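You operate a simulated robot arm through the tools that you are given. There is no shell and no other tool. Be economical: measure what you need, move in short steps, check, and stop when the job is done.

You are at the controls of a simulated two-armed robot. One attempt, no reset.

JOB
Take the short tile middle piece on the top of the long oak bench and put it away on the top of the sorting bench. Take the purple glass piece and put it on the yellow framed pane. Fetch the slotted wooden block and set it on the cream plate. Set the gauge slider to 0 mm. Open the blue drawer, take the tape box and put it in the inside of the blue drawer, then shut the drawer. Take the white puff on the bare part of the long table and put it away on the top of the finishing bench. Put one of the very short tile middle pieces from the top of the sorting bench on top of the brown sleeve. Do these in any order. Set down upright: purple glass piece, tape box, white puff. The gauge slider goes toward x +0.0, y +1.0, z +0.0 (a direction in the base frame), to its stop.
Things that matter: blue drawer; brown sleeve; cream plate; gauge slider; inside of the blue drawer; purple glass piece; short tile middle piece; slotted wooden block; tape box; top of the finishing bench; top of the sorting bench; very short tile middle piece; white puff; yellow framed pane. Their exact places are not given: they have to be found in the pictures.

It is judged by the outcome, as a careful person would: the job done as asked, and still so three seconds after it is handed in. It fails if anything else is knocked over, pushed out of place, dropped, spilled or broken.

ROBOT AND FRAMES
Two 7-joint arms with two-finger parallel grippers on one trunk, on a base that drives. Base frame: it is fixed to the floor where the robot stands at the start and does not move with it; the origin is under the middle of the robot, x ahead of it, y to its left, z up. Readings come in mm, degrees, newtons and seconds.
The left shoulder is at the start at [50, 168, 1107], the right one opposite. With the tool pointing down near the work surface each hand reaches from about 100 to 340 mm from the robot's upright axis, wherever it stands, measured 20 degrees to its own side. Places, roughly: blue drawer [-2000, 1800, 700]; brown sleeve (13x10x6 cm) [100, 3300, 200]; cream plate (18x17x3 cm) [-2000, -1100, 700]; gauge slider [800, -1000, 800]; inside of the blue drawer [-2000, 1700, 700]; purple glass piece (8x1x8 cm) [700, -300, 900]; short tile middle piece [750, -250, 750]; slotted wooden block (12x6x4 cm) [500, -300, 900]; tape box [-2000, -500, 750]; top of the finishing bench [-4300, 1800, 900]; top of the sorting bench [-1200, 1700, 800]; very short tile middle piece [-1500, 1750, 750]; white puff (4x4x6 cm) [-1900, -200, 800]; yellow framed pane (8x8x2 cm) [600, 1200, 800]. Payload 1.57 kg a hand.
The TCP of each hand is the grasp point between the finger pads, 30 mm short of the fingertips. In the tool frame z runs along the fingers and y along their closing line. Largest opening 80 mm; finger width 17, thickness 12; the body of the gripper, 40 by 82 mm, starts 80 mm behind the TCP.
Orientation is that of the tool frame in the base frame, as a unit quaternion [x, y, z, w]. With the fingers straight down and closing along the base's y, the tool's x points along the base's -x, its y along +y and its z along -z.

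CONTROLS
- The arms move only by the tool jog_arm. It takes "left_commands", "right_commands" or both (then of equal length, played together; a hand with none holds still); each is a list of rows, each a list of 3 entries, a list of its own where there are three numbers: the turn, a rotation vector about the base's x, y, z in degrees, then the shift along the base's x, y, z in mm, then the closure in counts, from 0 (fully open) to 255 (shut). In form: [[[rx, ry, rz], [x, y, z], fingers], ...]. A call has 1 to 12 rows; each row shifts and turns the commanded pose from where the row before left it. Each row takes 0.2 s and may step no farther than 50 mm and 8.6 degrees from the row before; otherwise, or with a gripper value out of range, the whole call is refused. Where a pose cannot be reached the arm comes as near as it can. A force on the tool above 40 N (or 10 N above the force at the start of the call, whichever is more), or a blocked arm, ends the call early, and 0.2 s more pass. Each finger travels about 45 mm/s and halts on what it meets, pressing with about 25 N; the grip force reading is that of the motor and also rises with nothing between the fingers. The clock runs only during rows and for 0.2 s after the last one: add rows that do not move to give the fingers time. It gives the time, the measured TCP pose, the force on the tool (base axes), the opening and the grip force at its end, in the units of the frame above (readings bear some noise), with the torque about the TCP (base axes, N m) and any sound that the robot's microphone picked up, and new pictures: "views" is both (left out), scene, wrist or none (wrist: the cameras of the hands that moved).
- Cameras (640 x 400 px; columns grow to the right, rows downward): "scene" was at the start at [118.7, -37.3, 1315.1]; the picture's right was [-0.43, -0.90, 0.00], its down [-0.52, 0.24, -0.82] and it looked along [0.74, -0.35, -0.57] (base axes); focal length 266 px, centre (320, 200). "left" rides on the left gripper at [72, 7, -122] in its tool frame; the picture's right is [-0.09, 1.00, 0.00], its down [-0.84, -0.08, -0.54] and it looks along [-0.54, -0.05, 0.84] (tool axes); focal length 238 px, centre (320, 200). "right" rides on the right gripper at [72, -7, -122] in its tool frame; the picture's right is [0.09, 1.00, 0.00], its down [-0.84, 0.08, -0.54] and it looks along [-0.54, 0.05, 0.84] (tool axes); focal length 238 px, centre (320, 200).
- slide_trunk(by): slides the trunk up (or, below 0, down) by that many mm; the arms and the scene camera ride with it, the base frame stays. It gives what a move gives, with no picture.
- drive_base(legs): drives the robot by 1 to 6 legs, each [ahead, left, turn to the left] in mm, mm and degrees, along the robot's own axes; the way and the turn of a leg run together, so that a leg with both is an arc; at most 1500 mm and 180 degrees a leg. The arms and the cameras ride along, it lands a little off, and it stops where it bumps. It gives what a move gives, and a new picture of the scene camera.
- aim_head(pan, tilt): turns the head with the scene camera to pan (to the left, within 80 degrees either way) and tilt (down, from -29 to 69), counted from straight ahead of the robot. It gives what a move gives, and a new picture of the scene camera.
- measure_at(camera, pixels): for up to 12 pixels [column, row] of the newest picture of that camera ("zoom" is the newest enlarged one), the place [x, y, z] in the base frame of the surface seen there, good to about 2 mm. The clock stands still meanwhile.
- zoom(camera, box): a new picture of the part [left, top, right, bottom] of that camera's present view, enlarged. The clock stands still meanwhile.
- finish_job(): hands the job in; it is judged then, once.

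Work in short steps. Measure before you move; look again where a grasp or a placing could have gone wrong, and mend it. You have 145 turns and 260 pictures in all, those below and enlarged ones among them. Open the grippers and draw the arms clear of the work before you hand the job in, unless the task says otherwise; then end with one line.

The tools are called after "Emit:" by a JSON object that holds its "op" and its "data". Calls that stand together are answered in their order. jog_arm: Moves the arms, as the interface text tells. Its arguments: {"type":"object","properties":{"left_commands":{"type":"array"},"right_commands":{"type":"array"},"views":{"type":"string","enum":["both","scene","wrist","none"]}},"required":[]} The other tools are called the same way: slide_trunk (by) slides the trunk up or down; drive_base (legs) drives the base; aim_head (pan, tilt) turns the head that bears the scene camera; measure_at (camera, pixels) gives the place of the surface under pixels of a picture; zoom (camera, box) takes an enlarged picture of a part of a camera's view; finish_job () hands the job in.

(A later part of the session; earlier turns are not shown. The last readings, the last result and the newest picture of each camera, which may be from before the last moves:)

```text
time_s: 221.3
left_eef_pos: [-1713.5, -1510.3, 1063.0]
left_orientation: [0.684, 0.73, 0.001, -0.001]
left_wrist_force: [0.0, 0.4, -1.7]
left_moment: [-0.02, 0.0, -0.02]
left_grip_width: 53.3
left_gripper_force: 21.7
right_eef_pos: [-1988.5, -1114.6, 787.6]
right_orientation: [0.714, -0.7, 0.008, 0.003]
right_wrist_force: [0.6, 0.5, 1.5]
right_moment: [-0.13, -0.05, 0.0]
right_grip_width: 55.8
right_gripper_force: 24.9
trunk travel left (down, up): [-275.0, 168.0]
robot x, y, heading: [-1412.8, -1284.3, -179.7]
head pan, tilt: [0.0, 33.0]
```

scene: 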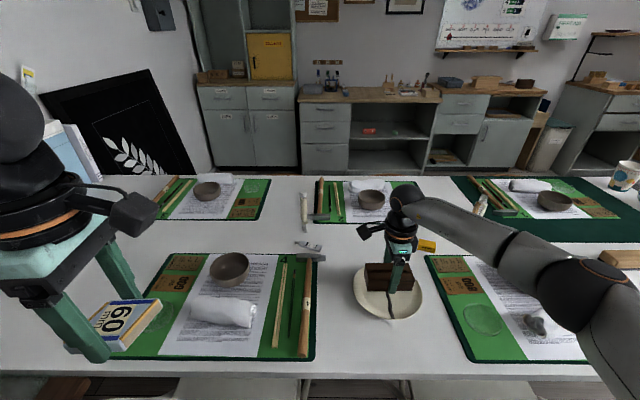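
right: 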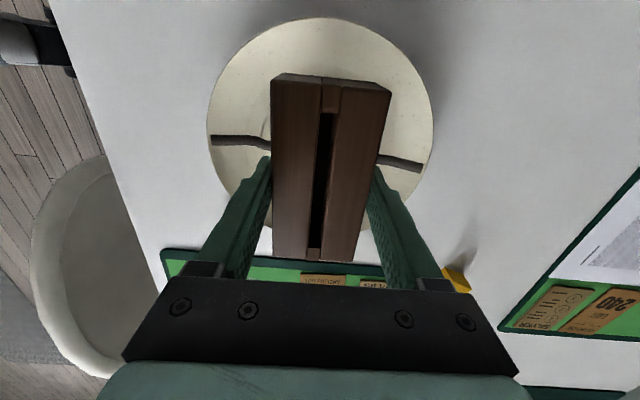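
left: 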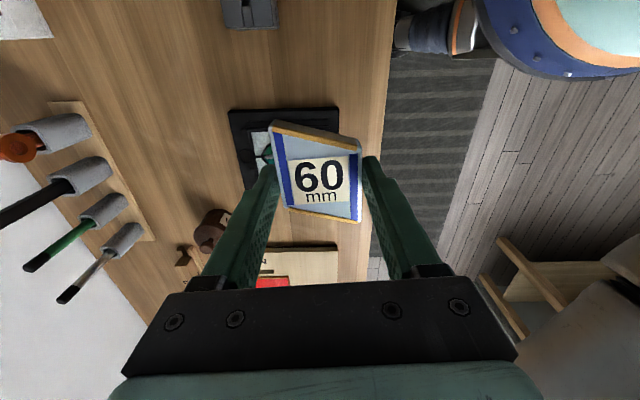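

Contact is beginning (+3 N). I press 1.5 mm more, release and rise.

Emit:
{"op": "jog_arm", "data": {"right_commands": [[[0, 0, 0], [0, 0, -1.5], 255], [[0, 0, 0], [0, 0, 0.5], 255], [[0, 0, 0], [0, 0, 0], 180], [[0, 0, 0], [0, 0, 0], 120], [[0, 0, 0], [0, 0, 0], 30], [[0, 0, 0], [0, 0, 0], 30], [[0, 0, 0], [0, 0, 30], 30], [[0, 0, 0], [0, 0, 45], 0], [[0, 0, 0], [0, 0, 45], 0]], "views": "wrist"}}

```text
time_s: 223.3
left_eef_pos: [-1712.9, -1510.2, 1063.2]
left_orientation: [0.683, 0.73, -0.001, -0.002]
left_wrist_force: [-0.5, 0.2, -1.1]
left_moment: [-0.02, -0.01, -0.03]
left_grip_width: 53.2
left_gripper_force: 22.1
right_eef_pos: [-1988.5, -1115.5, 906.8]
right_orientation: [0.715, -0.699, 0.009, 0.002]
right_wrist_force: [-0.3, 0.1, 0.8]
right_moment: [-0.05, 0.01, -0.02]
right_grip_width: 80.2
right_gripper_force: 0.1
trunk travel left (down, up): [-275.0, 168.0]
robot x, y, heading: [-1410.4, -1283.3, -179.4]
head pan, tilt: [0.0, 33.0]
```

right: 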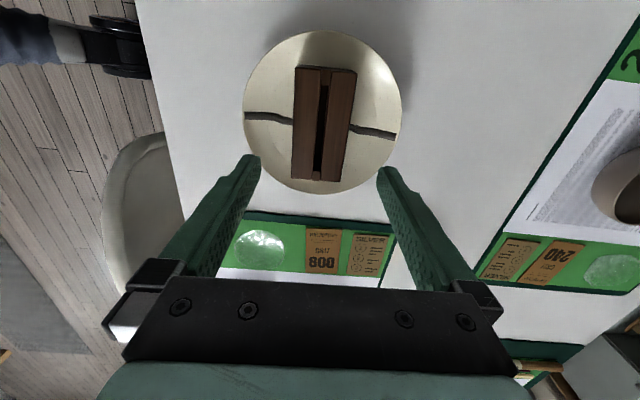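

The block rests on the plate. I rise and retract, then strafe to the tape box.

Emit:
{"op": "jog_arm", "data": {"right_commands": [[[0, 0, 0], [0, 0, 45], 0], [[0, 0, 0], [0, 0, 45], 0], [[0, 0, 0], [0, 0, 40], 0], [[0, 0, 0], [45, -10, 0], 0], [[0, 0, 0], [45, -10, 0], 0], [[0, 0, 0], [45, -10, 0], 0]], "views": "none"}}

Emit:
{"op": "drive_base", "data": {"legs": [[0, -690, -0.5]]}}

Emit:
{"op": "aim_head", "data": {"pan": -15, "tilt": 45}}

```text
time_s: 224.7
left_eef_pos: [-1713.2, -1509.1, 1063.2]
left_orientation: [0.684, 0.73, 0.001, -0.002]
left_wrist_force: [-0.5, -0.7, -0.7]
left_moment: [-0.02, -0.01, -0.01]
left_grip_width: 53.5
left_gripper_force: 22.1
right_eef_pos: [-1853.6, -1144.0, 1037.5]
right_orientation: [0.714, -0.7, 0.008, 0.002]
right_wrist_force: [0.6, -0.5, -0.1]
right_moment: [0.0, 0.0, -0.02]
right_grip_width: 80.2
right_gripper_force: 0.0
trunk travel left (down, up): [-275.0, 168.0]
robot x, y, heading: [-1409.7, -1283.8, -179.5]
head pan, tilt: [0.0, 33.0]
```

```text
time_s: 228.4
left_eef_pos: [-1717.1, -824.5, 1062.1]
left_orientation: [0.69, 0.724, 0.001, -0.001]
left_wrist_force: [-0.5, 0.1, -1.6]
left_moment: [-0.03, -0.03, 0.01]
left_grip_width: 53.2
left_gripper_force: 21.4
right_eef_pos: [-1852.1, -457.8, 1036.5]
right_orientation: [0.708, -0.706, 0.009, 0.002]
right_wrist_force: [0.8, 0.7, 0.5]
right_moment: [0.03, 0.02, -0.01]
right_grip_width: 80.0
right_gripper_force: 0.1
trunk travel left (down, up): [-275.0, 168.0]
robot x, y, heading: [-1413.3, -603.0, 179.1]
head pan, tilt: [0.0, 33.0]
```

scene: 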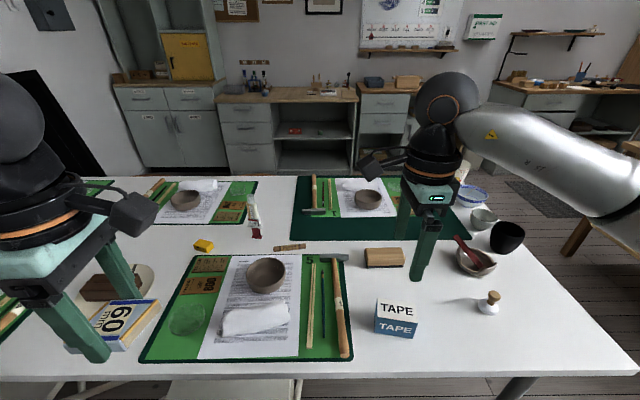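

```text
time_s: 229.2
left_eef_pos: [-1717.7, -825.3, 1062.7]
left_orientation: [0.69, 0.724, 0.0, -0.001]
left_wrist_force: [0.4, 0.1, -1.6]
left_moment: [0.01, -0.01, 0.01]
left_grip_width: 53.3
left_gripper_force: 22.2
right_eef_pos: [-1852.0, -457.5, 1037.0]
right_orientation: [0.708, -0.707, 0.008, 0.003]
right_wrist_force: [-0.7, 0.2, -0.2]
right_moment: [-0.02, -0.02, 0.01]
right_grip_width: 80.0
right_gripper_force: 0.1
trunk travel left (down, up): [-275.0, 168.0]
robot x, y, heading: [-1406.2, -600.0, 179.6]
head pan, tilt: [-15.0, 45.0]
```

scene: 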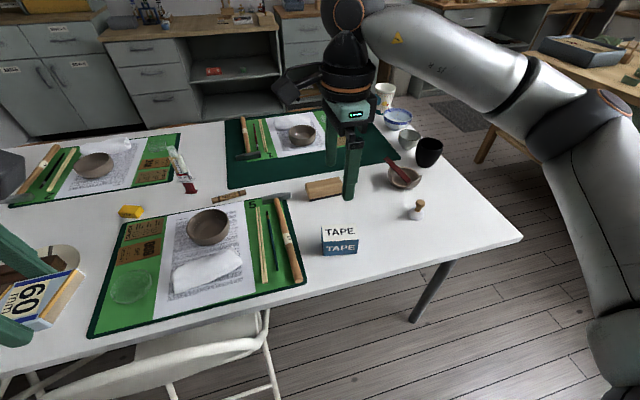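

The tape box is at (338,242) and the puff at (417,210). I enlarge and measure both.

Emit:
{"op": "zoom", "data": {"camera": "scene", "box": [300, 180, 460, 280]}}

Emit:
{"op": "measure_at", "data": {"camera": "zoom", "pixels": [[88, 190], [235, 180], [88, 240], [232, 238], [100, 295], [230, 285], [160, 210], [470, 140], [472, 95], [452, 142], [490, 140], [475, 88]]}}

```text
4.00 times, centred on (380, 230) of scene
```

zoom: 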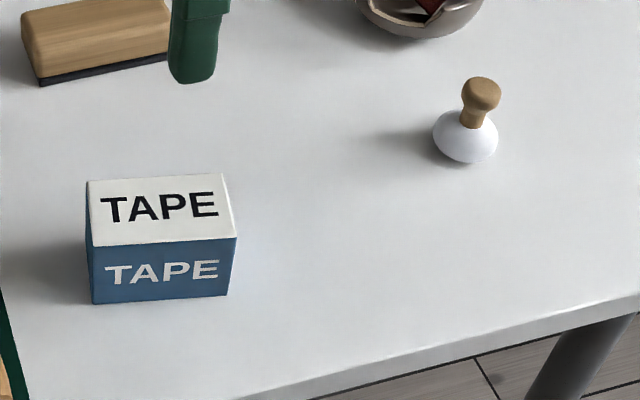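

```text
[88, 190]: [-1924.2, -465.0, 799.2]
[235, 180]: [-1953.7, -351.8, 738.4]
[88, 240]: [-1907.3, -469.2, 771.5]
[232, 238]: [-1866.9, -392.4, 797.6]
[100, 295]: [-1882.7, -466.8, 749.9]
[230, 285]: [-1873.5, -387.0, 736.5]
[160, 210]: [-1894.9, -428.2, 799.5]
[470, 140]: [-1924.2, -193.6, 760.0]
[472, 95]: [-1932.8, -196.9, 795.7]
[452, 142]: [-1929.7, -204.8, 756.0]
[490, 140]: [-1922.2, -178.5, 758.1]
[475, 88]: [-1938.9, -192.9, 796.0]
```

I bring the right hand over the box at z≈900 and look through the wrist camera.

Emit:
{"op": "jog_arm", "data": {"right_commands": [[[0, 0, 0], [-22, 15, -20], 0], [[0, 0, 0], [-22, 15, -40], 0], [[0, 0, 0], [0, 0, -45], 0], [[0, 0, 0], [0, 0, -30], 0], [[0, 0, 0], [0, 0, 0], 0]], "views": "wrist"}}

```text
time_s: 230.4
left_eef_pos: [-1717.3, -824.6, 1062.8]
left_orientation: [0.69, 0.723, 0.0, -0.001]
left_wrist_force: [-0.3, -0.2, -0.8]
left_moment: [-0.01, -0.01, 0.01]
left_grip_width: 53.4
left_gripper_force: 21.9
right_eef_pos: [-1896.3, -427.6, 899.9]
right_orientation: [0.708, -0.706, 0.009, 0.003]
right_wrist_force: [0.4, 0.5, 0.3]
right_moment: [0.0, -0.02, -0.01]
right_grip_width: 80.1
right_gripper_force: 0.0
trunk travel left (down, up): [-275.0, 168.0]
robot x, y, heading: [-1415.5, -604.6, 179.7]
head pan, tilt: [-15.0, 45.0]
```

right: 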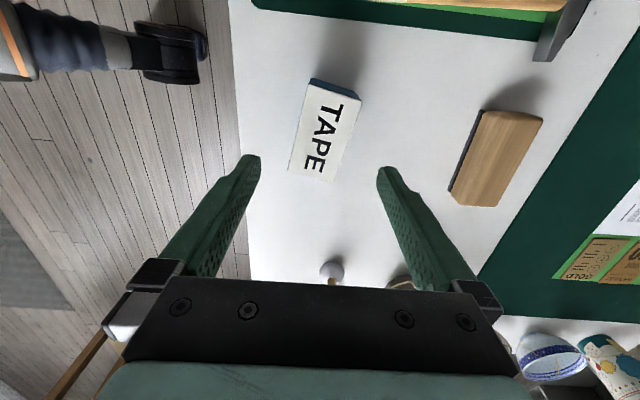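

Emit:
{"op": "measure_at", "data": {"camera": "right", "pixels": [[309, 86], [359, 101], [291, 170], [332, 179], [325, 130]]}}

```text
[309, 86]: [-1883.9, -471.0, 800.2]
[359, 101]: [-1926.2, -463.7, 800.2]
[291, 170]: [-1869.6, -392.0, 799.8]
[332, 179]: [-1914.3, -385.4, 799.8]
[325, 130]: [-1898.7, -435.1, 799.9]
```

The box's top centre is [−1898,−428], 43 mm wide, yaw −9°. I turn to match, descend to z≈785 and close.

Emit:
{"op": "jog_arm", "data": {"right_commands": [[[0, 0, -4.7], [-2, 0, -35], 0], [[0, 0, -4.7], [0, 0, -40], 0], [[0, 0, 0], [0, 0, -40], 0], [[0, 0, 0], [0, 0, 0], 0], [[0, 0, 0], [0, 0, 0], 255], [[0, 0, 0], [0, 0, 0], 255], [[0, 0, 0], [0, 0, 0], 255], [[0, 0, 0], [0, 0, 0], 255], [[0, 0, 0], [0, 0, 40], 255], [[0, 0, 0], [0, 0, 45], 255], [[0, 0, 0], [0, 0, 45], 255]], "views": "wrist"}}

```text
time_s: 232.8
left_eef_pos: [-1717.7, -823.6, 1063.2]
left_orientation: [0.69, 0.723, 0.001, -0.001]
left_wrist_force: [-0.1, 0.5, -1.9]
left_moment: [0.02, 0.0, -0.01]
left_grip_width: 53.1
left_gripper_force: 21.7
right_eef_pos: [-1897.2, -425.9, 915.8]
right_orientation: [-0.647, 0.762, -0.009, -0.003]
right_wrist_force: [1.2, 0.1, -1.2]
right_moment: [0.03, -0.01, -0.01]
right_grip_width: 49.7
right_gripper_force: 25.3
trunk travel left (down, up): [-275.0, 168.0]
robot x, y, heading: [-1411.0, -600.8, 179.6]
head pan, tilt: [-15.0, 45.0]
```

right: 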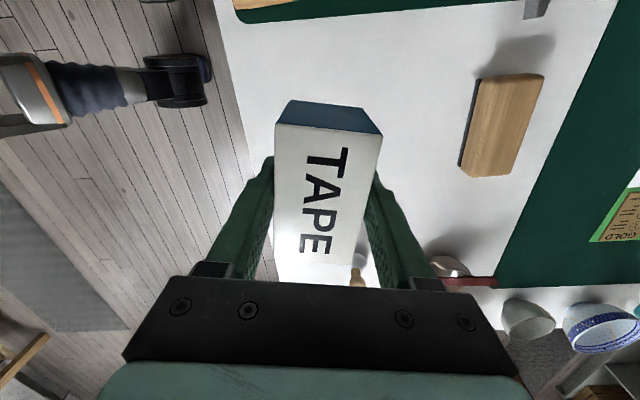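

The box is held (49.7 mm). I drive around to the aisle beside the sorting bench, facing −y.

Emit:
{"op": "jog_arm", "data": {"right_commands": [[[0, 0, 0], [40, 0, 40], 255], [[0, 0, 0], [40, 0, 30], 255], [[0, 0, 0], [45, 0, 20], 255], [[0, 0, 0], [0, 0, 0], 255]], "views": "none"}}

Emit:
{"op": "drive_base", "data": {"legs": [[-1200, 0, 0], [0, 0, 90.4], [-1500, 0, 0], [-1450, 0, 0], [0, -1480, 0]]}}

Emit:
{"op": "aim_head", "data": {"pan": -15, "tilt": 40}}

```text
refused: row 1 steps farther than a row can; nothing moved
```

```text
time_s: 263.7
left_eef_pos: [-1532.3, 2012.1, 1061.8]
left_orientation: [-0.051, 0.999, -0.001, -0.001]
left_wrist_force: [0.3, -0.1, -1.4]
left_moment: [-0.01, 0.01, 0.01]
left_grip_width: 53.3
left_gripper_force: 22.2
right_eef_pos: [-1919.5, 1811.1, 914.7]
right_orientation: [0.999, -0.054, 0.008, -0.004]
right_wrist_force: [0.0, 0.4, -2.1]
right_moment: [0.01, -0.01, -0.01]
right_grip_width: 49.3
right_gripper_force: 25.0
trunk travel left (down, up): [-275.0, 168.0]
robot x, y, heading: [-1773.2, 2306.4, -87.4]
head pan, tilt: [-15.0, 45.0]
```

scene: 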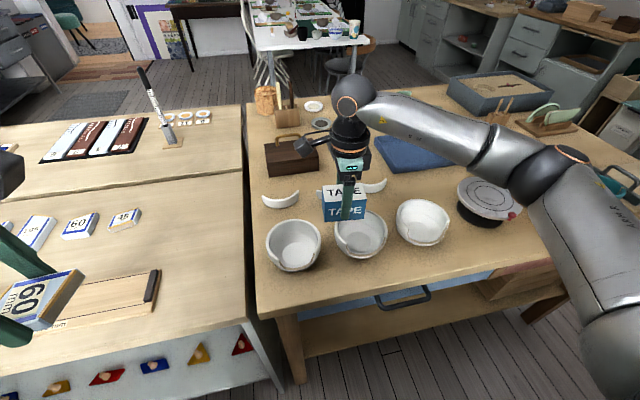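

```text
time_s: 264.4
left_eef_pos: [-1531.5, 2011.6, 1061.9]
left_orientation: [-0.051, 0.999, 0.0, -0.001]
left_wrist_force: [-0.4, 0.0, 0.2]
left_moment: [-0.02, 0.02, -0.02]
left_grip_width: 53.4
left_gripper_force: 22.0
right_eef_pos: [-1919.1, 1811.5, 914.8]
right_orientation: [0.998, -0.055, 0.008, -0.005]
right_wrist_force: [0.1, 0.5, -1.1]
right_moment: [0.04, 0.01, 0.03]
right_grip_width: 49.6
right_gripper_force: 24.5
trunk travel left (down, up): [-275.0, 168.0]
robot x, y, heading: [-1769.4, 2305.9, -87.4]
head pan, tilt: [-15.0, 40.0]
```

scene: 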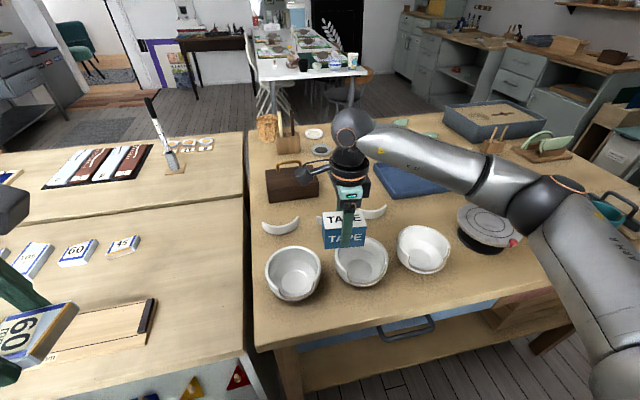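

The blue drawer with its handle at (405,328) is under the bowl bench, facing the aisle. First I raise the box hand and measure a free spot on the sorting bench near (195,270).

Emit:
{"op": "jog_arm", "data": {"right_commands": [[[0, 0, 0], [0, 0, 45], 255], [[0, 0, 0], [0, 25, 40], 255], [[0, 0, 0], [0, 35, 30], 255]], "views": "none"}}

Emit:
{"op": "measure_at", "data": {"camera": "scene", "pixels": [[190, 270], [200, 320], [150, 310], [240, 300], [215, 370], [122, 246], [405, 325], [420, 316], [295, 345], [385, 330], [432, 322], [500, 300]]}}

```text
time_s: 265.2
left_eef_pos: [-1532.0, 2012.1, 1063.5]
left_orientation: [-0.05, 0.999, -0.001, 0.0]
left_wrist_force: [-0.5, 0.4, -0.2]
left_moment: [-0.03, 0.02, -0.03]
left_grip_width: 53.3
left_gripper_force: 21.8
right_eef_pos: [-1918.9, 1870.0, 1031.1]
right_orientation: [0.998, -0.054, 0.008, -0.004]
right_wrist_force: [0.1, -0.4, -1.6]
right_moment: [-0.01, -0.01, 0.0]
right_grip_width: 49.3
right_gripper_force: 25.2
trunk travel left (down, up): [-275.0, 168.0]
robot x, y, heading: [-1770.3, 2308.9, -87.3]
head pan, tilt: [-15.0, 40.0]
```

```text
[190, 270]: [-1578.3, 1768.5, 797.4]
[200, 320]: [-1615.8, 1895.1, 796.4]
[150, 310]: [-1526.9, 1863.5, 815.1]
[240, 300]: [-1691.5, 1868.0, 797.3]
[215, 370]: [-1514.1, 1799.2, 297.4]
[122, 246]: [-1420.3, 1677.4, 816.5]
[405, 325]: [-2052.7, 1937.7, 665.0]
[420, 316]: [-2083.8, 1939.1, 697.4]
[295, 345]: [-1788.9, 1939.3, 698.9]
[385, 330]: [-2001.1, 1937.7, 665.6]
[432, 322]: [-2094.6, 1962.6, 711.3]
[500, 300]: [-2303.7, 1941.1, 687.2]
```

I place the tile at about [−1615,1832]: left hand over, then down to z≈832.

Emit:
{"op": "jog_arm", "data": {"left_commands": [[[0, 0, 0], [-17, -36, -10], 255], [[0, 0, 0], [-17, -36, -20], 255], [[0, 0, 0], [-17, -36, -25], 255], [[0, 0, 0], [-17, -36, -28], 255], [[0, 0, 0], [-15, -36, -30], 255], [[0, 0, 0], [0, 0, -45], 255], [[0, 0, 0], [0, 0, -45], 255], [[0, 0, 0], [0, 0, -25], 255], [[0, 0, 0], [0, 0, 0], 255]], "views": "scene"}}

```text
time_s: 267.2
left_eef_pos: [-1614.7, 1832.7, 835.4]
left_orientation: [-0.049, 0.999, 0.0, -0.001]
left_wrist_force: [0.2, -0.2, -0.9]
left_moment: [0.0, -0.03, -0.04]
left_grip_width: 53.4
left_gripper_force: 22.3
right_eef_pos: [-1918.8, 1869.8, 1031.3]
right_orientation: [0.999, -0.054, 0.008, -0.004]
right_wrist_force: [-0.3, 0.3, -1.3]
right_moment: [-0.03, 0.03, 0.0]
right_grip_width: 49.4
right_gripper_force: 25.2
trunk travel left (down, up): [-275.0, 168.0]
robot x, y, heading: [-1770.3, 2303.1, -87.4]
head pan, tilt: [-15.0, 40.0]
```

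scene: 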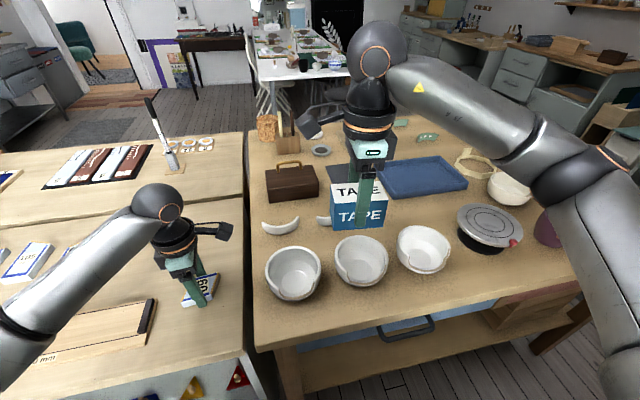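

Lower in small steps until contact, then release and rise.

Emit:
{"op": "jog_arm", "data": {"left_commands": [[[0, 0, 0], [0, 0, -2.5], 255], [[0, 0, 0], [0, 0, -2], 255], [[0, 0, 0], [0, 0, 0], 255]], "views": "none"}}

```text
time_s: 268.0
left_eef_pos: [-1614.4, 1833.0, 830.7]
left_orientation: [-0.05, 0.999, -0.001, -0.001]
left_wrist_force: [0.7, -0.2, 2.9]
left_moment: [0.11, -0.14, -0.01]
left_grip_width: 53.1
left_gripper_force: 21.7
right_eef_pos: [-1920.3, 1868.8, 1030.7]
right_orientation: [0.999, -0.054, 0.007, -0.003]
right_wrist_force: [-0.3, 0.8, -0.9]
right_moment: [0.02, 0.02, 0.0]
right_grip_width: 49.6
right_gripper_force: 24.5
trunk travel left (down, up): [-275.0, 168.0]
robot x, y, heading: [-1775.0, 2305.8, -87.4]
head pan, tilt: [-15.0, 40.0]
```

Contact (+3.8 N). I release and raise the left hand, then look closely at the drawer's handle.

Emit:
{"op": "jog_arm", "data": {"left_commands": [[[0, 0, 0], [0, 0, 0], 150], [[0, 0, 0], [0, 0, 0], 60], [[0, 0, 0], [0, 0, 0], 30], [[0, 0, 0], [0, 0, 35], 30], [[0, 0, 0], [0, 0, 45], 30], [[0, 0, 0], [0, 20, 45], 30], [[0, 0, 0], [0, 30, 40], 30], [[0, 0, 0], [0, 40, 20], 30], [[0, 0, 0], [0, 45, 20], 30]], "views": "none"}}

Emit:
{"op": "drive_base", "data": {"legs": [[-120, -330, -2.6]]}}

Emit:
{"op": "aim_head", "data": {"pan": 5, "tilt": 55}}

```text
time_s: 270.0
left_eef_pos: [-1614.0, 1970.4, 1035.0]
left_orientation: [-0.051, 0.999, 0.0, -0.001]
left_wrist_force: [0.1, -0.2, 0.3]
left_moment: [-0.04, -0.01, 0.01]
left_grip_width: 70.9
left_gripper_force: 0.0
right_eef_pos: [-1918.6, 1870.4, 1031.4]
right_orientation: [0.998, -0.054, 0.008, -0.003]
right_wrist_force: [-0.5, 0.4, -1.0]
right_moment: [0.03, -0.02, 0.0]
right_grip_width: 49.9
right_gripper_force: 25.1
trunk travel left (down, up): [-275.0, 168.0]
robot x, y, heading: [-1774.2, 2303.2, -87.5]
head pan, tilt: [-15.0, 40.0]
```

```text
time_s: 272.2
left_eef_pos: [-1962.2, 2075.8, 1036.4]
left_orientation: [-0.028, 1.0, 0.0, -0.001]
left_wrist_force: [0.1, -0.6, -0.2]
left_moment: [0.01, -0.01, -0.02]
left_grip_width: 70.7
left_gripper_force: 0.1
right_eef_pos: [-2271.3, 1992.4, 1030.6]
right_orientation: [0.997, -0.077, 0.007, -0.003]
right_wrist_force: [0.0, 0.4, 0.0]
right_moment: [0.0, -0.01, 0.01]
right_grip_width: 49.5
right_gripper_force: 24.5
trunk travel left (down, up): [-275.0, 168.0]
robot x, y, heading: [-2102.9, 2419.5, -89.9]
head pan, tilt: [-15.0, 40.0]
```

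scene: 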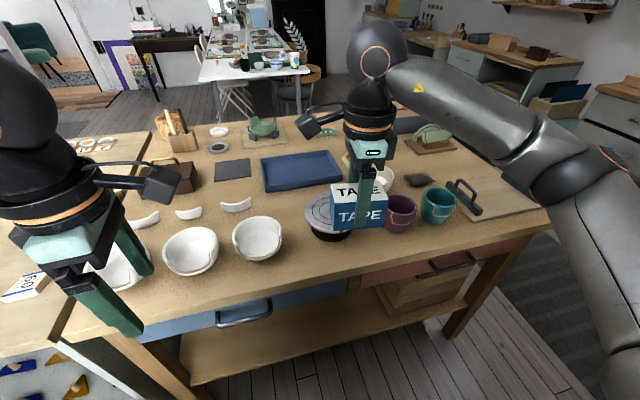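

```text
time_s: 273.1
left_eef_pos: [-1960.9, 2076.2, 1036.4]
left_orientation: [-0.028, 1.0, 0.0, 0.0]
left_wrist_force: [0.5, 0.4, 0.6]
left_moment: [-0.02, -0.04, 0.0]
left_grip_width: 70.4
left_gripper_force: 0.1
right_eef_pos: [-2270.5, 1990.3, 1030.7]
right_orientation: [0.997, -0.077, 0.008, -0.003]
right_wrist_force: [-0.1, -0.3, -1.2]
right_moment: [0.01, 0.01, -0.01]
right_grip_width: 49.8
right_gripper_force: 25.1
trunk travel left (down, up): [-275.0, 168.0]
robot x, y, heading: [-2106.6, 2418.1, -90.1]
head pan, tilt: [5.0, 55.0]
```

scene: 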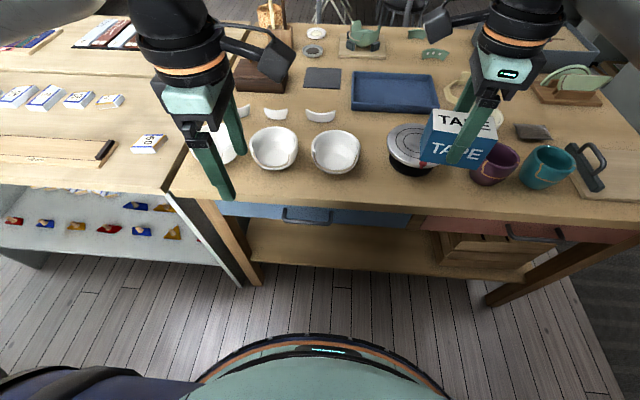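

The 60 mm tile is on the sorting bench at (148,143). I enlarge and measure the blue drawer's handle at (307,215).

Emit:
{"op": "zoom", "data": {"camera": "scene", "box": [210, 180, 450, 260]}}

Emit:
{"op": "measure_at", "data": {"camera": "scene", "pixels": [[283, 213], [307, 220], [307, 216], [330, 214], [284, 209], [331, 208], [220, 207], [240, 212], [380, 216], [410, 218], [310, 195]]}}

```text
2.67 times, centred on (330, 220) of scene
```

zoom: 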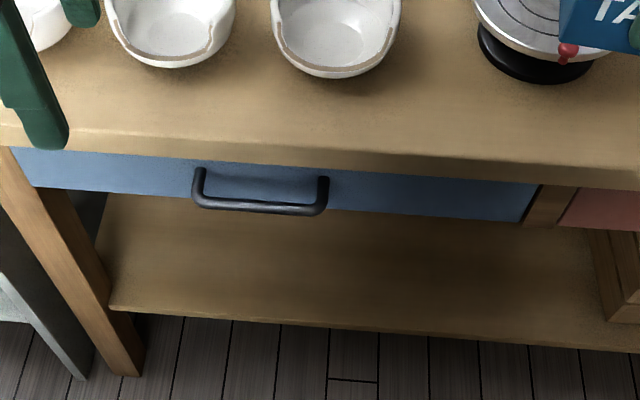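

```text
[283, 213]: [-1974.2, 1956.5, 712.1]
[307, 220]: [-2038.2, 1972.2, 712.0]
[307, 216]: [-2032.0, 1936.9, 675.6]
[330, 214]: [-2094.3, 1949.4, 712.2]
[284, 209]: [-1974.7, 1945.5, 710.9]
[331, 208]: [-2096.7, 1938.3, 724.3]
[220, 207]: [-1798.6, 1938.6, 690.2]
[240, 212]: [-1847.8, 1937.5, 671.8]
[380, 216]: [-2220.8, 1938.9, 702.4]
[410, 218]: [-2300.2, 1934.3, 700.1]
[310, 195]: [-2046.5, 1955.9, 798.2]
```

The handle bar is at x −1974…−2095, y≈1972, z≈712, 35 mm off the drawer front under the table edge. I'll grip it with the left hand pitched forward 70° and fingers closing nearly vertically, so I pitch the left hand and raise the box hand, then lower the trunk.

Emit:
{"op": "jog_arm", "data": {"left_commands": [[[-7.8, 0, 0], [-7, 12, 0], 140], [[-7.8, 0, 0], [-7, 12, 0], 140], [[-7.8, 0, 0], [-7, 12, 0], 140], [[-7.8, 0, 0], [-7, 12, 0], 140], [[-7.8, 0, 0], [-7, 12, 0], 140], [[-7.8, 0, 0], [-7, 12, 0], 140], [[-7.8, 0, 0], [-7, 12, 0], 140], [[-7.8, 0, 0], [-7, 0, 0], 140], [[-7.6, 0, 0], [-7, 0, 0], 140], [[0, 0, 0], [0, 0, 0], 140]], "right_commands": [[[0, 0, 0], [0, 5, 20], 255], [[0, 0, 0], [0, 5, 20], 255], [[0, 0, 0], [0, 5, 20], 255], [[0, 0, 0], [0, 5, 20], 255], [[0, 0, 0], [0, 5, 20], 255], [[0, 0, 0], [0, 5, 20], 255], [[0, 0, 0], [0, 0, 10], 255], [[0, 0, 0], [0, 0, 0], 255], [[0, 0, 0], [0, 0, 0], 255], [[0, 0, 0], [0, 0, 0], 255]], "views": "none"}}

Emit:
{"op": "slide_trunk", "data": {"by": -180}}

```text
time_s: 275.3
left_eef_pos: [-1945.0, 2047.7, 1129.1]
left_orientation: [-0.017, 0.935, -0.355, -0.011]
left_wrist_force: [-0.3, 0.3, -0.3]
left_moment: [-0.02, 0.02, 0.04]
left_grip_width: 36.0
left_gripper_force: 0.1
left hand out of reach, approached as far as the arm can: row 3, 4, 5, 6, 7, 8, 9
right_eef_pos: [-2270.7, 2020.3, 1161.1]
right_orientation: [0.997, -0.077, 0.008, -0.003]
right_wrist_force: [-0.3, 0.1, -1.4]
right_moment: [0.02, 0.0, -0.02]
right_grip_width: 49.4
right_gripper_force: 25.1
trunk travel left (down, up): [-275.0, 168.0]
robot x, y, heading: [-2107.8, 2415.7, -90.0]
head pan, tilt: [5.0, 55.0]
```

```text
time_s: 277.3
left_eef_pos: [-1945.2, 2047.7, 948.8]
left_orientation: [-0.017, 0.935, -0.355, -0.01]
left_wrist_force: [0.1, -1.0, 0.1]
left_moment: [-0.01, -0.02, -0.01]
left_grip_width: 36.3
left_gripper_force: 0.1
right_eef_pos: [-2270.6, 2021.2, 981.8]
right_orientation: [0.997, -0.077, 0.009, -0.004]
right_wrist_force: [0.7, 0.1, -1.0]
right_moment: [0.02, 0.0, 0.02]
right_grip_width: 49.9
right_gripper_force: 25.0
trunk travel left (down, up): [-95.0, 348.0]
robot x, y, heading: [-2103.7, 2421.5, -89.8]
head pan, tilt: [5.0, 55.0]
```

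The left arm is folded too tightly to pitch fully. I back up 130 mm, then continue pitching while extending down toward the handle.

Emit:
{"op": "drive_base", "data": {"legs": [[-130, 0, 0]]}}

Emit:
{"op": "jog_arm", "data": {"left_commands": [[[0, 0, 0], [-10, 0, -40], 140], [[0, 0, 0], [-10, 0, -40], 140], [[-5, 0, 0], [-10, -10, -40], 140], [[-5, 0, 0], [-10, -15, -40], 140], [[-6, 0, 0], [-10, -20, -35], 140], [[-6, 0, 0], [-15, -25, -25], 140], [[-6, 0, 0], [-15, -25, -10], 140], [[0, 0, 0], [0, 0, 0], 140]], "views": "both"}}

```text
time_s: 278.6
left_eef_pos: [-1944.0, 2177.6, 949.1]
left_orientation: [-0.017, 0.935, -0.354, -0.011]
left_wrist_force: [-0.2, -0.7, -0.1]
left_moment: [0.03, 0.01, 0.0]
left_grip_width: 36.4
left_gripper_force: 0.0
right_eef_pos: [-2270.1, 2150.3, 982.2]
right_orientation: [0.997, -0.076, 0.008, -0.004]
right_wrist_force: [0.5, -0.1, -1.5]
right_moment: [0.02, 0.01, -0.02]
right_grip_width: 49.3
right_gripper_force: 25.3
trunk travel left (down, up): [-95.0, 348.0]
robot x, y, heading: [-2102.3, 2544.7, -90.0]
head pan, tilt: [5.0, 55.0]
```

scene: 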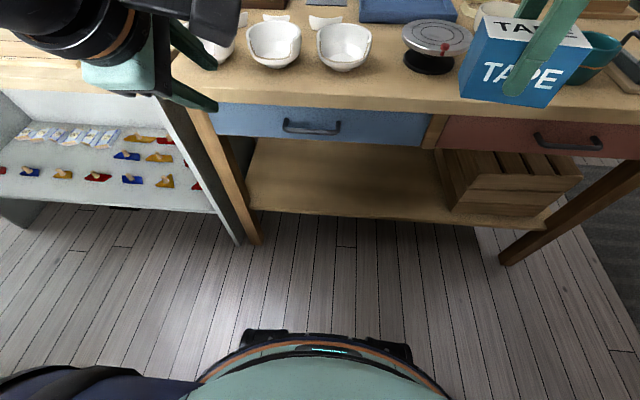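

```text
time_s: 280.4
left_eef_pos: [-1940.6, 2089.2, 846.0]
left_orientation: [-0.016, 0.856, -0.517, -0.012]
left_wrist_force: [0.0, 0.3, -1.2]
left_moment: [-0.07, 0.04, -0.03]
left_grip_width: 36.3
left_gripper_force: 0.0
left hand out of reach, approached as far as the arm can: row 1, 2, 3, 4, 5
right_eef_pos: [-2269.1, 2148.9, 982.4]
right_orientation: [0.997, -0.076, 0.007, -0.004]
right_wrist_force: [0.2, -0.3, -0.3]
right_moment: [0.0, 0.03, 0.04]
right_grip_width: 49.6
right_gripper_force: 25.5
trunk travel left (down, up): [-95.0, 348.0]
robot x, y, heading: [-2102.3, 2547.1, -90.1]
head pan, tilt: [5.0, 55.0]
```

scene: 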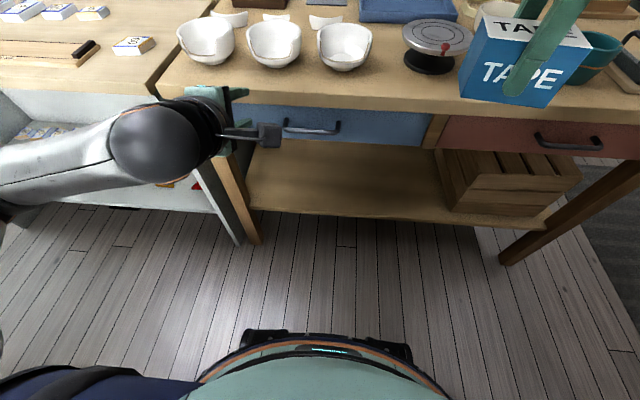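
left: 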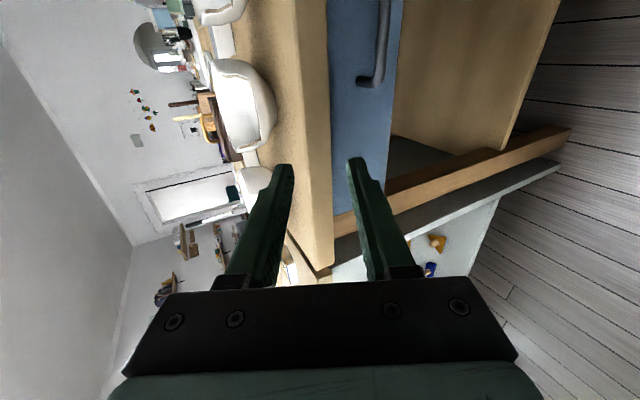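

Pitch is now 62° at [−1941,2089,846]. I continue toward the front of the handle: x −95, z −134, staying at y≈2060.

Emit:
{"op": "jog_arm", "data": {"left_commands": [[[0, 0, 0], [-30, 0, 0], 140], [[0, 0, 0], [-30, 0, -10], 140], [[0, 0, 0], [-30, -5, -25], 140], [[0, 0, 0], [-5, -10, -30], 140], [[0, 0, 0], [0, -10, -35], 140], [[0, 0, 0], [0, 0, -34], 140], [[0, 0, 0], [0, 0, 0], 140]], "views": "wrist"}}

```text
time_s: 281.9
left_eef_pos: [-2035.1, 2064.9, 710.6]
left_orientation: [-0.014, 0.857, -0.515, -0.012]
left_wrist_force: [0.1, 0.2, -0.3]
left_moment: [0.0, 0.01, 0.0]
left_grip_width: 35.8
left_gripper_force: 0.1
right_eef_pos: [-2270.0, 2149.7, 982.0]
right_orientation: [0.997, -0.076, 0.009, -0.003]
right_wrist_force: [0.2, 0.5, -1.6]
right_moment: [0.01, 0.02, 0.01]
right_grip_width: 49.4
right_gripper_force: 24.3
trunk travel left (down, up): [-95.0, 348.0]
robot x, y, heading: [-2103.2, 2544.1, -90.0]
head pan, tilt: [5.0, 55.0]
```

left: 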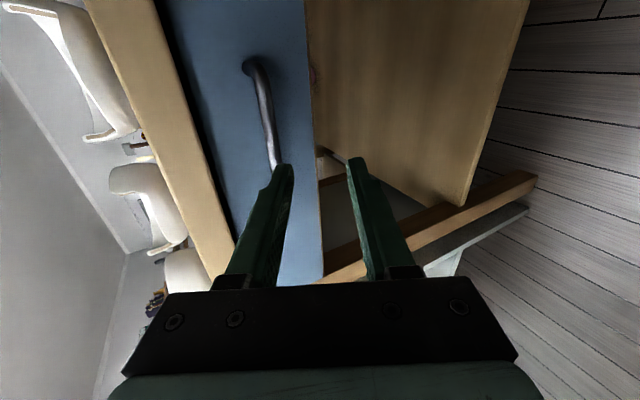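

I measure the handle bar from the wrist view before closing in.

Emit:
{"op": "measure_at", "data": {"camera": "left", "pixels": [[262, 85], [268, 115], [274, 150], [250, 70], [230, 110], [270, 120]]}}

```text
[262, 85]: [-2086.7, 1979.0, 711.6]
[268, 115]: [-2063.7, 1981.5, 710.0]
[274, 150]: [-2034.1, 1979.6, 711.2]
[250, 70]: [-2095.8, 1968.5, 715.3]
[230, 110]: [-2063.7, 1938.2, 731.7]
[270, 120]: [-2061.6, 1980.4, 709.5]
```

The bar's front is at y≈1980, z≈711. I advance to TCP [−2035,1989,719] and close.

Emit:
{"op": "jog_arm", "data": {"left_commands": [[[0, 0, 0], [0, -38, 4], 140], [[0, 0, 0], [0, -38, 5], 140], [[0, 0, 0], [0, 0, 0], 140], [[0, 0, 0], [0, 0, 0], 255], [[0, 0, 0], [0, 0, 0], 255], [[0, 0, 0], [0, 0, 0], 255]], "views": "wrist"}}

```text
time_s: 282.5
left_eef_pos: [-2025.4, 2013.0, 711.0]
left_orientation: [-0.001, 0.855, -0.519, -0.002]
left_wrist_force: [1.5, 18.4, 8.4]
left_moment: [-0.32, 0.02, 0.1]
left_grip_width: 35.2
left_gripper_force: 0.1
right_eef_pos: [-2270.7, 2150.0, 980.6]
right_orientation: [0.997, -0.077, 0.007, -0.005]
right_wrist_force: [-0.2, 0.3, -0.6]
right_moment: [0.01, 0.01, -0.02]
right_grip_width: 49.8
right_gripper_force: 24.9
trunk travel left (down, up): [-95.0, 348.0]
robot x, y, heading: [-2105.0, 2549.4, -89.9]
head pan, tilt: [5.0, 55.0]
stopped in row 2 (left hand): the force on the tool passed its limit (the readings are from after the stop); the commanded pose is now the measured one
```

left: 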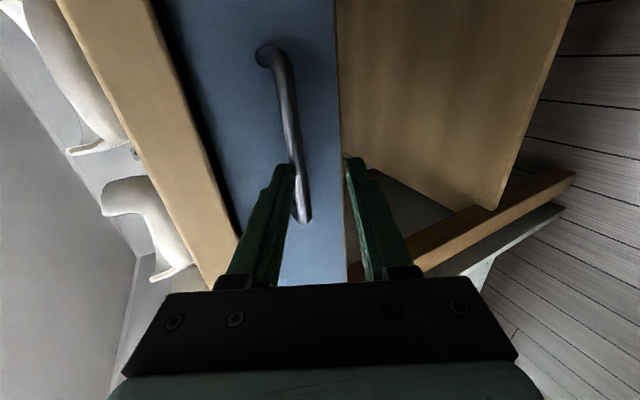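

The upper finger tip met the bar because I came in too low. I back off, raise to z≈743 and approach along the tool axis.

Emit:
{"op": "jog_arm", "data": {"left_commands": [[[0, 0, 0], [-8, 22, 10], 140], [[0, 0, 0], [-2, 0, 22], 140], [[0, 0, 0], [0, 0, 0], 140], [[0, 0, 0], [0, -23, -12], 140], [[0, 0, 0], [0, -22, -11], 140], [[0, 0, 0], [0, 0, 0], 140], [[0, 0, 0], [0, 0, 0], 255], [[0, 0, 0], [0, 0, 0], 255], [[0, 0, 0], [0, 0, 0], 255]], "views": "wrist"}}

```text
time_s: 283.1
left_eef_pos: [-1979.7, 2024.5, 715.1]
left_orientation: [0.026, 0.853, -0.513, 0.09]
left_wrist_force: [0.0, -0.3, 0.1]
left_moment: [-0.01, 0.02, -0.05]
left_grip_width: 36.1
left_gripper_force: 0.0
right_eef_pos: [-2269.3, 2149.7, 980.0]
right_orientation: [0.997, -0.076, 0.008, -0.005]
right_wrist_force: [-0.1, -0.4, -2.1]
right_moment: [0.01, 0.03, 0.02]
right_grip_width: 49.4
right_gripper_force: 25.4
trunk travel left (down, up): [-95.0, 348.0]
robot x, y, heading: [-2101.1, 2555.6, -90.0]
head pan, tilt: [5.0, 55.0]
stopped in row 3 (left hand): the arm was blocked; the commanded pose is now the measured one
```

left: 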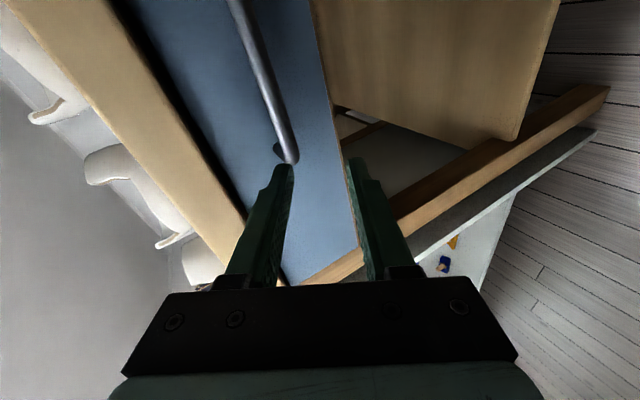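

The arm was blocked and twisted, being too folded. I back the base up 100 mm for a more extended arm, straighten the hand, and raise it to the approach line.

Emit:
{"op": "drive_base", "data": {"legs": [[-100, 0, 0]]}}

Emit:
{"op": "jog_arm", "data": {"left_commands": [[[0, 6.2, -1], [-15, 0, 15], 140], [[0, 6.2, -1], [-20, 0, 10], 140], [[0, 0, 0], [-20, 0, 5], 140], [[0, 0, 0], [0, 0, 0], 140]], "views": "both"}}

```text
time_s: 284.3
left_eef_pos: [-1980.1, 2125.8, 714.8]
left_orientation: [0.026, 0.853, -0.514, 0.09]
left_wrist_force: [0.0, 1.1, -0.2]
left_moment: [0.0, 0.0, 0.01]
left_grip_width: 36.3
left_gripper_force: 0.0
right_eef_pos: [-2270.2, 2249.4, 980.4]
right_orientation: [0.997, -0.076, 0.008, -0.005]
right_wrist_force: [0.0, 0.1, -1.0]
right_moment: [0.02, 0.02, 0.0]
right_grip_width: 49.8
right_gripper_force: 25.4
trunk travel left (down, up): [-95.0, 348.0]
robot x, y, heading: [-2099.9, 2652.1, -89.6]
head pan, tilt: [5.0, 55.0]
```

scene: 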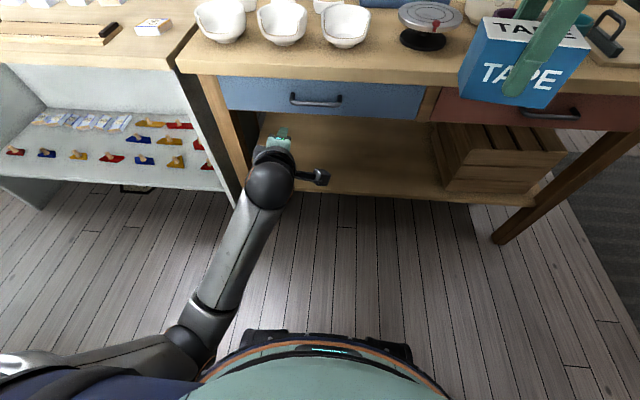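

```text
time_s: 284.9
left_eef_pos: [-1952.8, 2122.1, 716.3]
left_orientation: [0.019, 0.853, -0.513, 0.089]
left_wrist_force: [-0.6, 0.3, -0.6]
left_moment: [0.01, -0.03, 0.02]
left_grip_width: 36.1
left_gripper_force: 0.1
right_eef_pos: [-2270.4, 2250.1, 980.2]
right_orientation: [0.997, -0.076, 0.008, -0.005]
right_wrist_force: [1.0, 0.7, -1.1]
right_moment: [0.02, -0.01, -0.02]
right_grip_width: 49.5
right_gripper_force: 25.1
trunk travel left (down, up): [-95.0, 348.0]
robot x, y, heading: [-2103.2, 2645.3, -89.9]
head pan, tilt: [5.0, 55.0]
stopped in row 3 (left hand): the arm was blocked; the commanded pose is now the measured one
```

scene: 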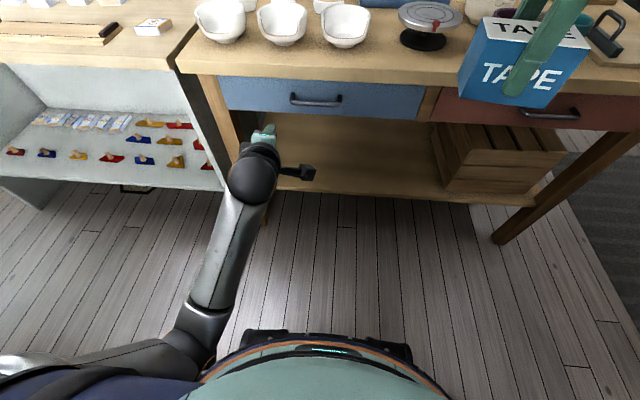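
left: 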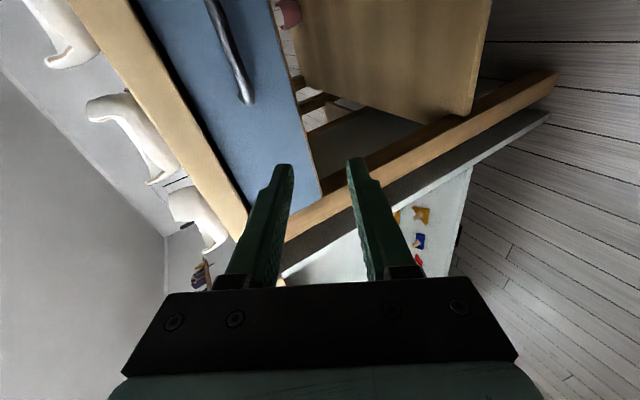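

The left arm has flipped to elbow-down, and its elbow presses on the torso when moving right. I strafe the base 90 mm right so the hand lines up with the handle farther from the torso, then straighten it.

Emit:
{"op": "drive_base", "data": {"legs": [[0, -110, 0]]}}

Emit:
{"op": "jog_arm", "data": {"left_commands": [[[0, 0, 0], [20, -10, 10], 140], [[0, 6.2, -1], [10, -10, 10], 140], [[0, 6.2, -1], [0, -10, 10], 140], [[0, 0, 0], [0, 0, 0], 140]], "views": "wrist"}}

```text
time_s: 286.1
left_eef_pos: [-2056.8, 2120.2, 716.3]
left_orientation: [0.017, 0.853, -0.514, 0.088]
left_wrist_force: [0.0, 0.7, -0.1]
left_moment: [0.01, 0.02, 0.0]
left_grip_width: 36.1
left_gripper_force: 0.1
right_eef_pos: [-2375.3, 2249.4, 980.5]
right_orientation: [0.997, -0.074, 0.008, -0.005]
right_wrist_force: [0.7, 0.7, -0.3]
right_moment: [0.01, -0.01, 0.0]
right_grip_width: 49.3
right_gripper_force: 25.1
trunk travel left (down, up): [-95.0, 348.0]
robot x, y, heading: [-2204.9, 2649.8, -89.7]
head pan, tilt: [5.0, 55.0]
```

scene: 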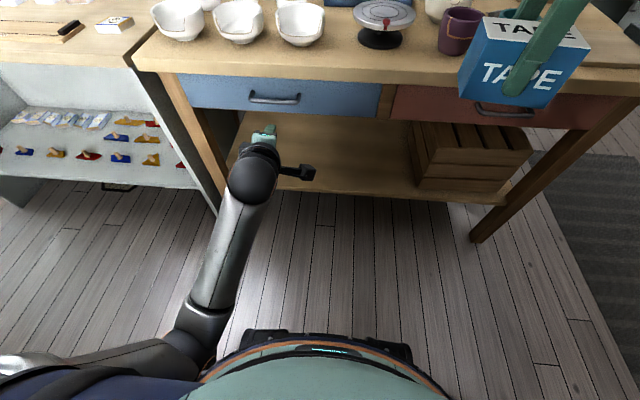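

```text
time_s: 287.3
left_eef_pos: [-1986.6, 2102.5, 713.3]
left_orientation: [-0.008, 0.872, -0.488, 0.048]
left_wrist_force: [-0.5, 0.6, 0.3]
left_moment: [-0.03, -0.02, -0.02]
left_grip_width: 36.2
left_gripper_force: 0.2
right_eef_pos: [-2375.1, 2248.8, 979.3]
right_orientation: [0.997, -0.073, 0.008, -0.004]
right_wrist_force: [0.5, 0.9, -0.9]
right_moment: [0.0, -0.02, 0.0]
right_grip_width: 49.5
right_gripper_force: 25.4
trunk travel left (down, up): [-95.0, 348.0]
robot x, y, heading: [-2210.8, 2652.6, -89.6]
head pan, tilt: [5.0, 55.0]
stopped in row 4 (left hand): the arm was blocked; the commanded pose is now the measured one
```

left: 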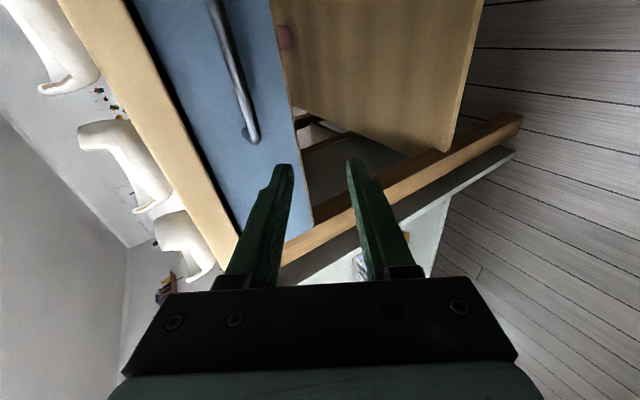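

I check where the elbow is and what it might be touching.

Emit:
{"op": "measure_at", "data": {"camera": "scene", "pixels": [[185, 340], [200, 320], [255, 342], [120, 355], [240, 180], [290, 345]]}}

Emit:
{"op": "aim_head", "data": {"pan": 45, "tilt": 62}}

```text
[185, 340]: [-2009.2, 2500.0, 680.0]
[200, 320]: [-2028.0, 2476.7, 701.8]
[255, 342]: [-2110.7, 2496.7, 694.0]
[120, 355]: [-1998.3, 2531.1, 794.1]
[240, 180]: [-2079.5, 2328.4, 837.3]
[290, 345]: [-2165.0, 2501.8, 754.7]
```

```text
time_s: 288.4
left_eef_pos: [-1986.1, 2104.4, 713.8]
left_orientation: [-0.008, 0.871, -0.489, 0.048]
left_wrist_force: [0.4, -0.2, -0.1]
left_moment: [-0.03, -0.01, -0.02]
left_grip_width: 36.0
left_gripper_force: 0.0
right_eef_pos: [-2374.8, 2248.7, 979.4]
right_orientation: [0.997, -0.074, 0.009, -0.005]
right_wrist_force: [-0.3, 0.4, -1.3]
right_moment: [0.01, -0.03, 0.0]
right_grip_width: 49.6
right_gripper_force: 25.3
trunk travel left (down, up): [-95.0, 348.0]
robot x, y, heading: [-2210.1, 2650.2, -89.7]
head pan, tilt: [45.0, 62.0]
```

scene: 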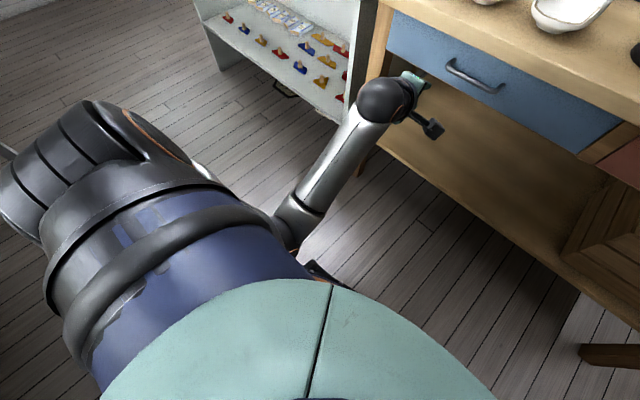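

The elbow sits close to the torso. The hand's present orientation is usable, so I strafe 55 mm more to align x with the handle, then approach along the tool axis from slightly above.

Emit:
{"op": "drive_base", "data": {"legs": [[0, -55, 0]]}}

Emit:
{"op": "jog_arm", "data": {"left_commands": [[[0, 0, 0], [0, -10, 14], 140], [[0, 0, 0], [0, -30, 12], 140], [[0, 0, 0], [0, -20, 0], 140], [[0, 0, 0], [0, 0, 0], 140]], "views": "wrist"}}

```text
time_s: 289.3
left_eef_pos: [-2041.0, 2102.3, 713.8]
left_orientation: [-0.008, 0.87, -0.49, 0.048]
left_wrist_force: [-0.3, 0.8, -0.1]
left_moment: [0.03, 0.01, 0.02]
left_grip_width: 36.1
left_gripper_force: 0.1
right_eef_pos: [-2429.1, 2248.0, 980.3]
right_orientation: [0.997, -0.074, 0.008, -0.005]
right_wrist_force: [-0.3, 0.2, -1.0]
right_moment: [0.02, 0.02, 0.0]
right_grip_width: 49.6
right_gripper_force: 25.0
trunk travel left (down, up): [-95.0, 348.0]
robot x, y, heading: [-2264.1, 2648.8, -89.7]
head pan, tilt: [45.0, 62.0]
```

scene: 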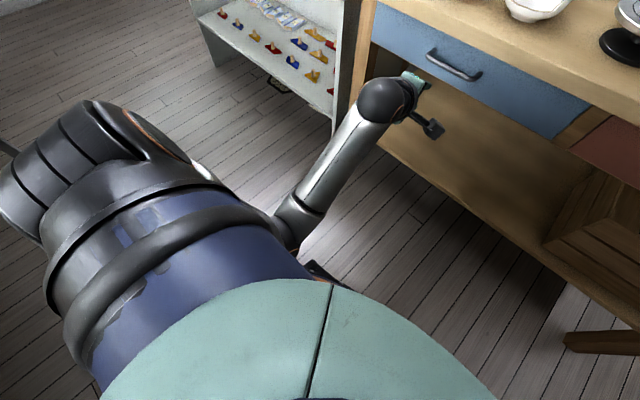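

```text
time_s: 290.0
left_eef_pos: [-1997.7, 2104.8, 640.0]
left_orientation: [0.006, 0.911, -0.4, 0.102]
left_wrist_force: [0.4, 1.1, -0.7]
left_moment: [-0.01, 0.0, 0.0]
left_grip_width: 36.3
left_gripper_force: 0.0
right_eef_pos: [-2429.8, 2248.7, 980.8]
right_orientation: [0.997, -0.075, 0.007, -0.005]
right_wrist_force: [0.7, 0.2, -1.4]
right_moment: [-0.02, 0.0, 0.03]
right_grip_width: 49.8
right_gripper_force: 24.9
trunk travel left (down, up): [-95.0, 348.0]
robot x, y, heading: [-2263.7, 2649.1, -89.7]
head pan, tilt: [45.0, 62.0]
stopped in row 3 (left hand): the arm was blocked; the commanded pose is now the measured one
```

left: 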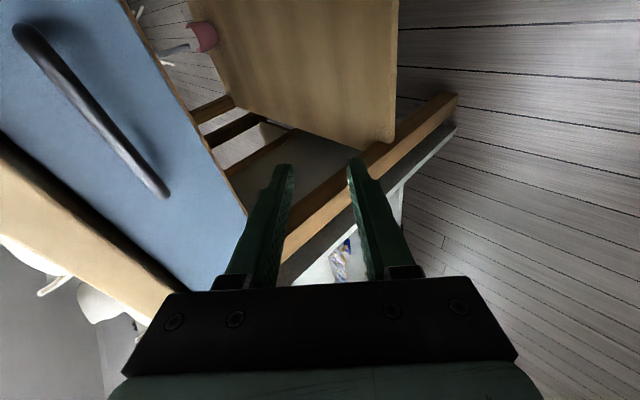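

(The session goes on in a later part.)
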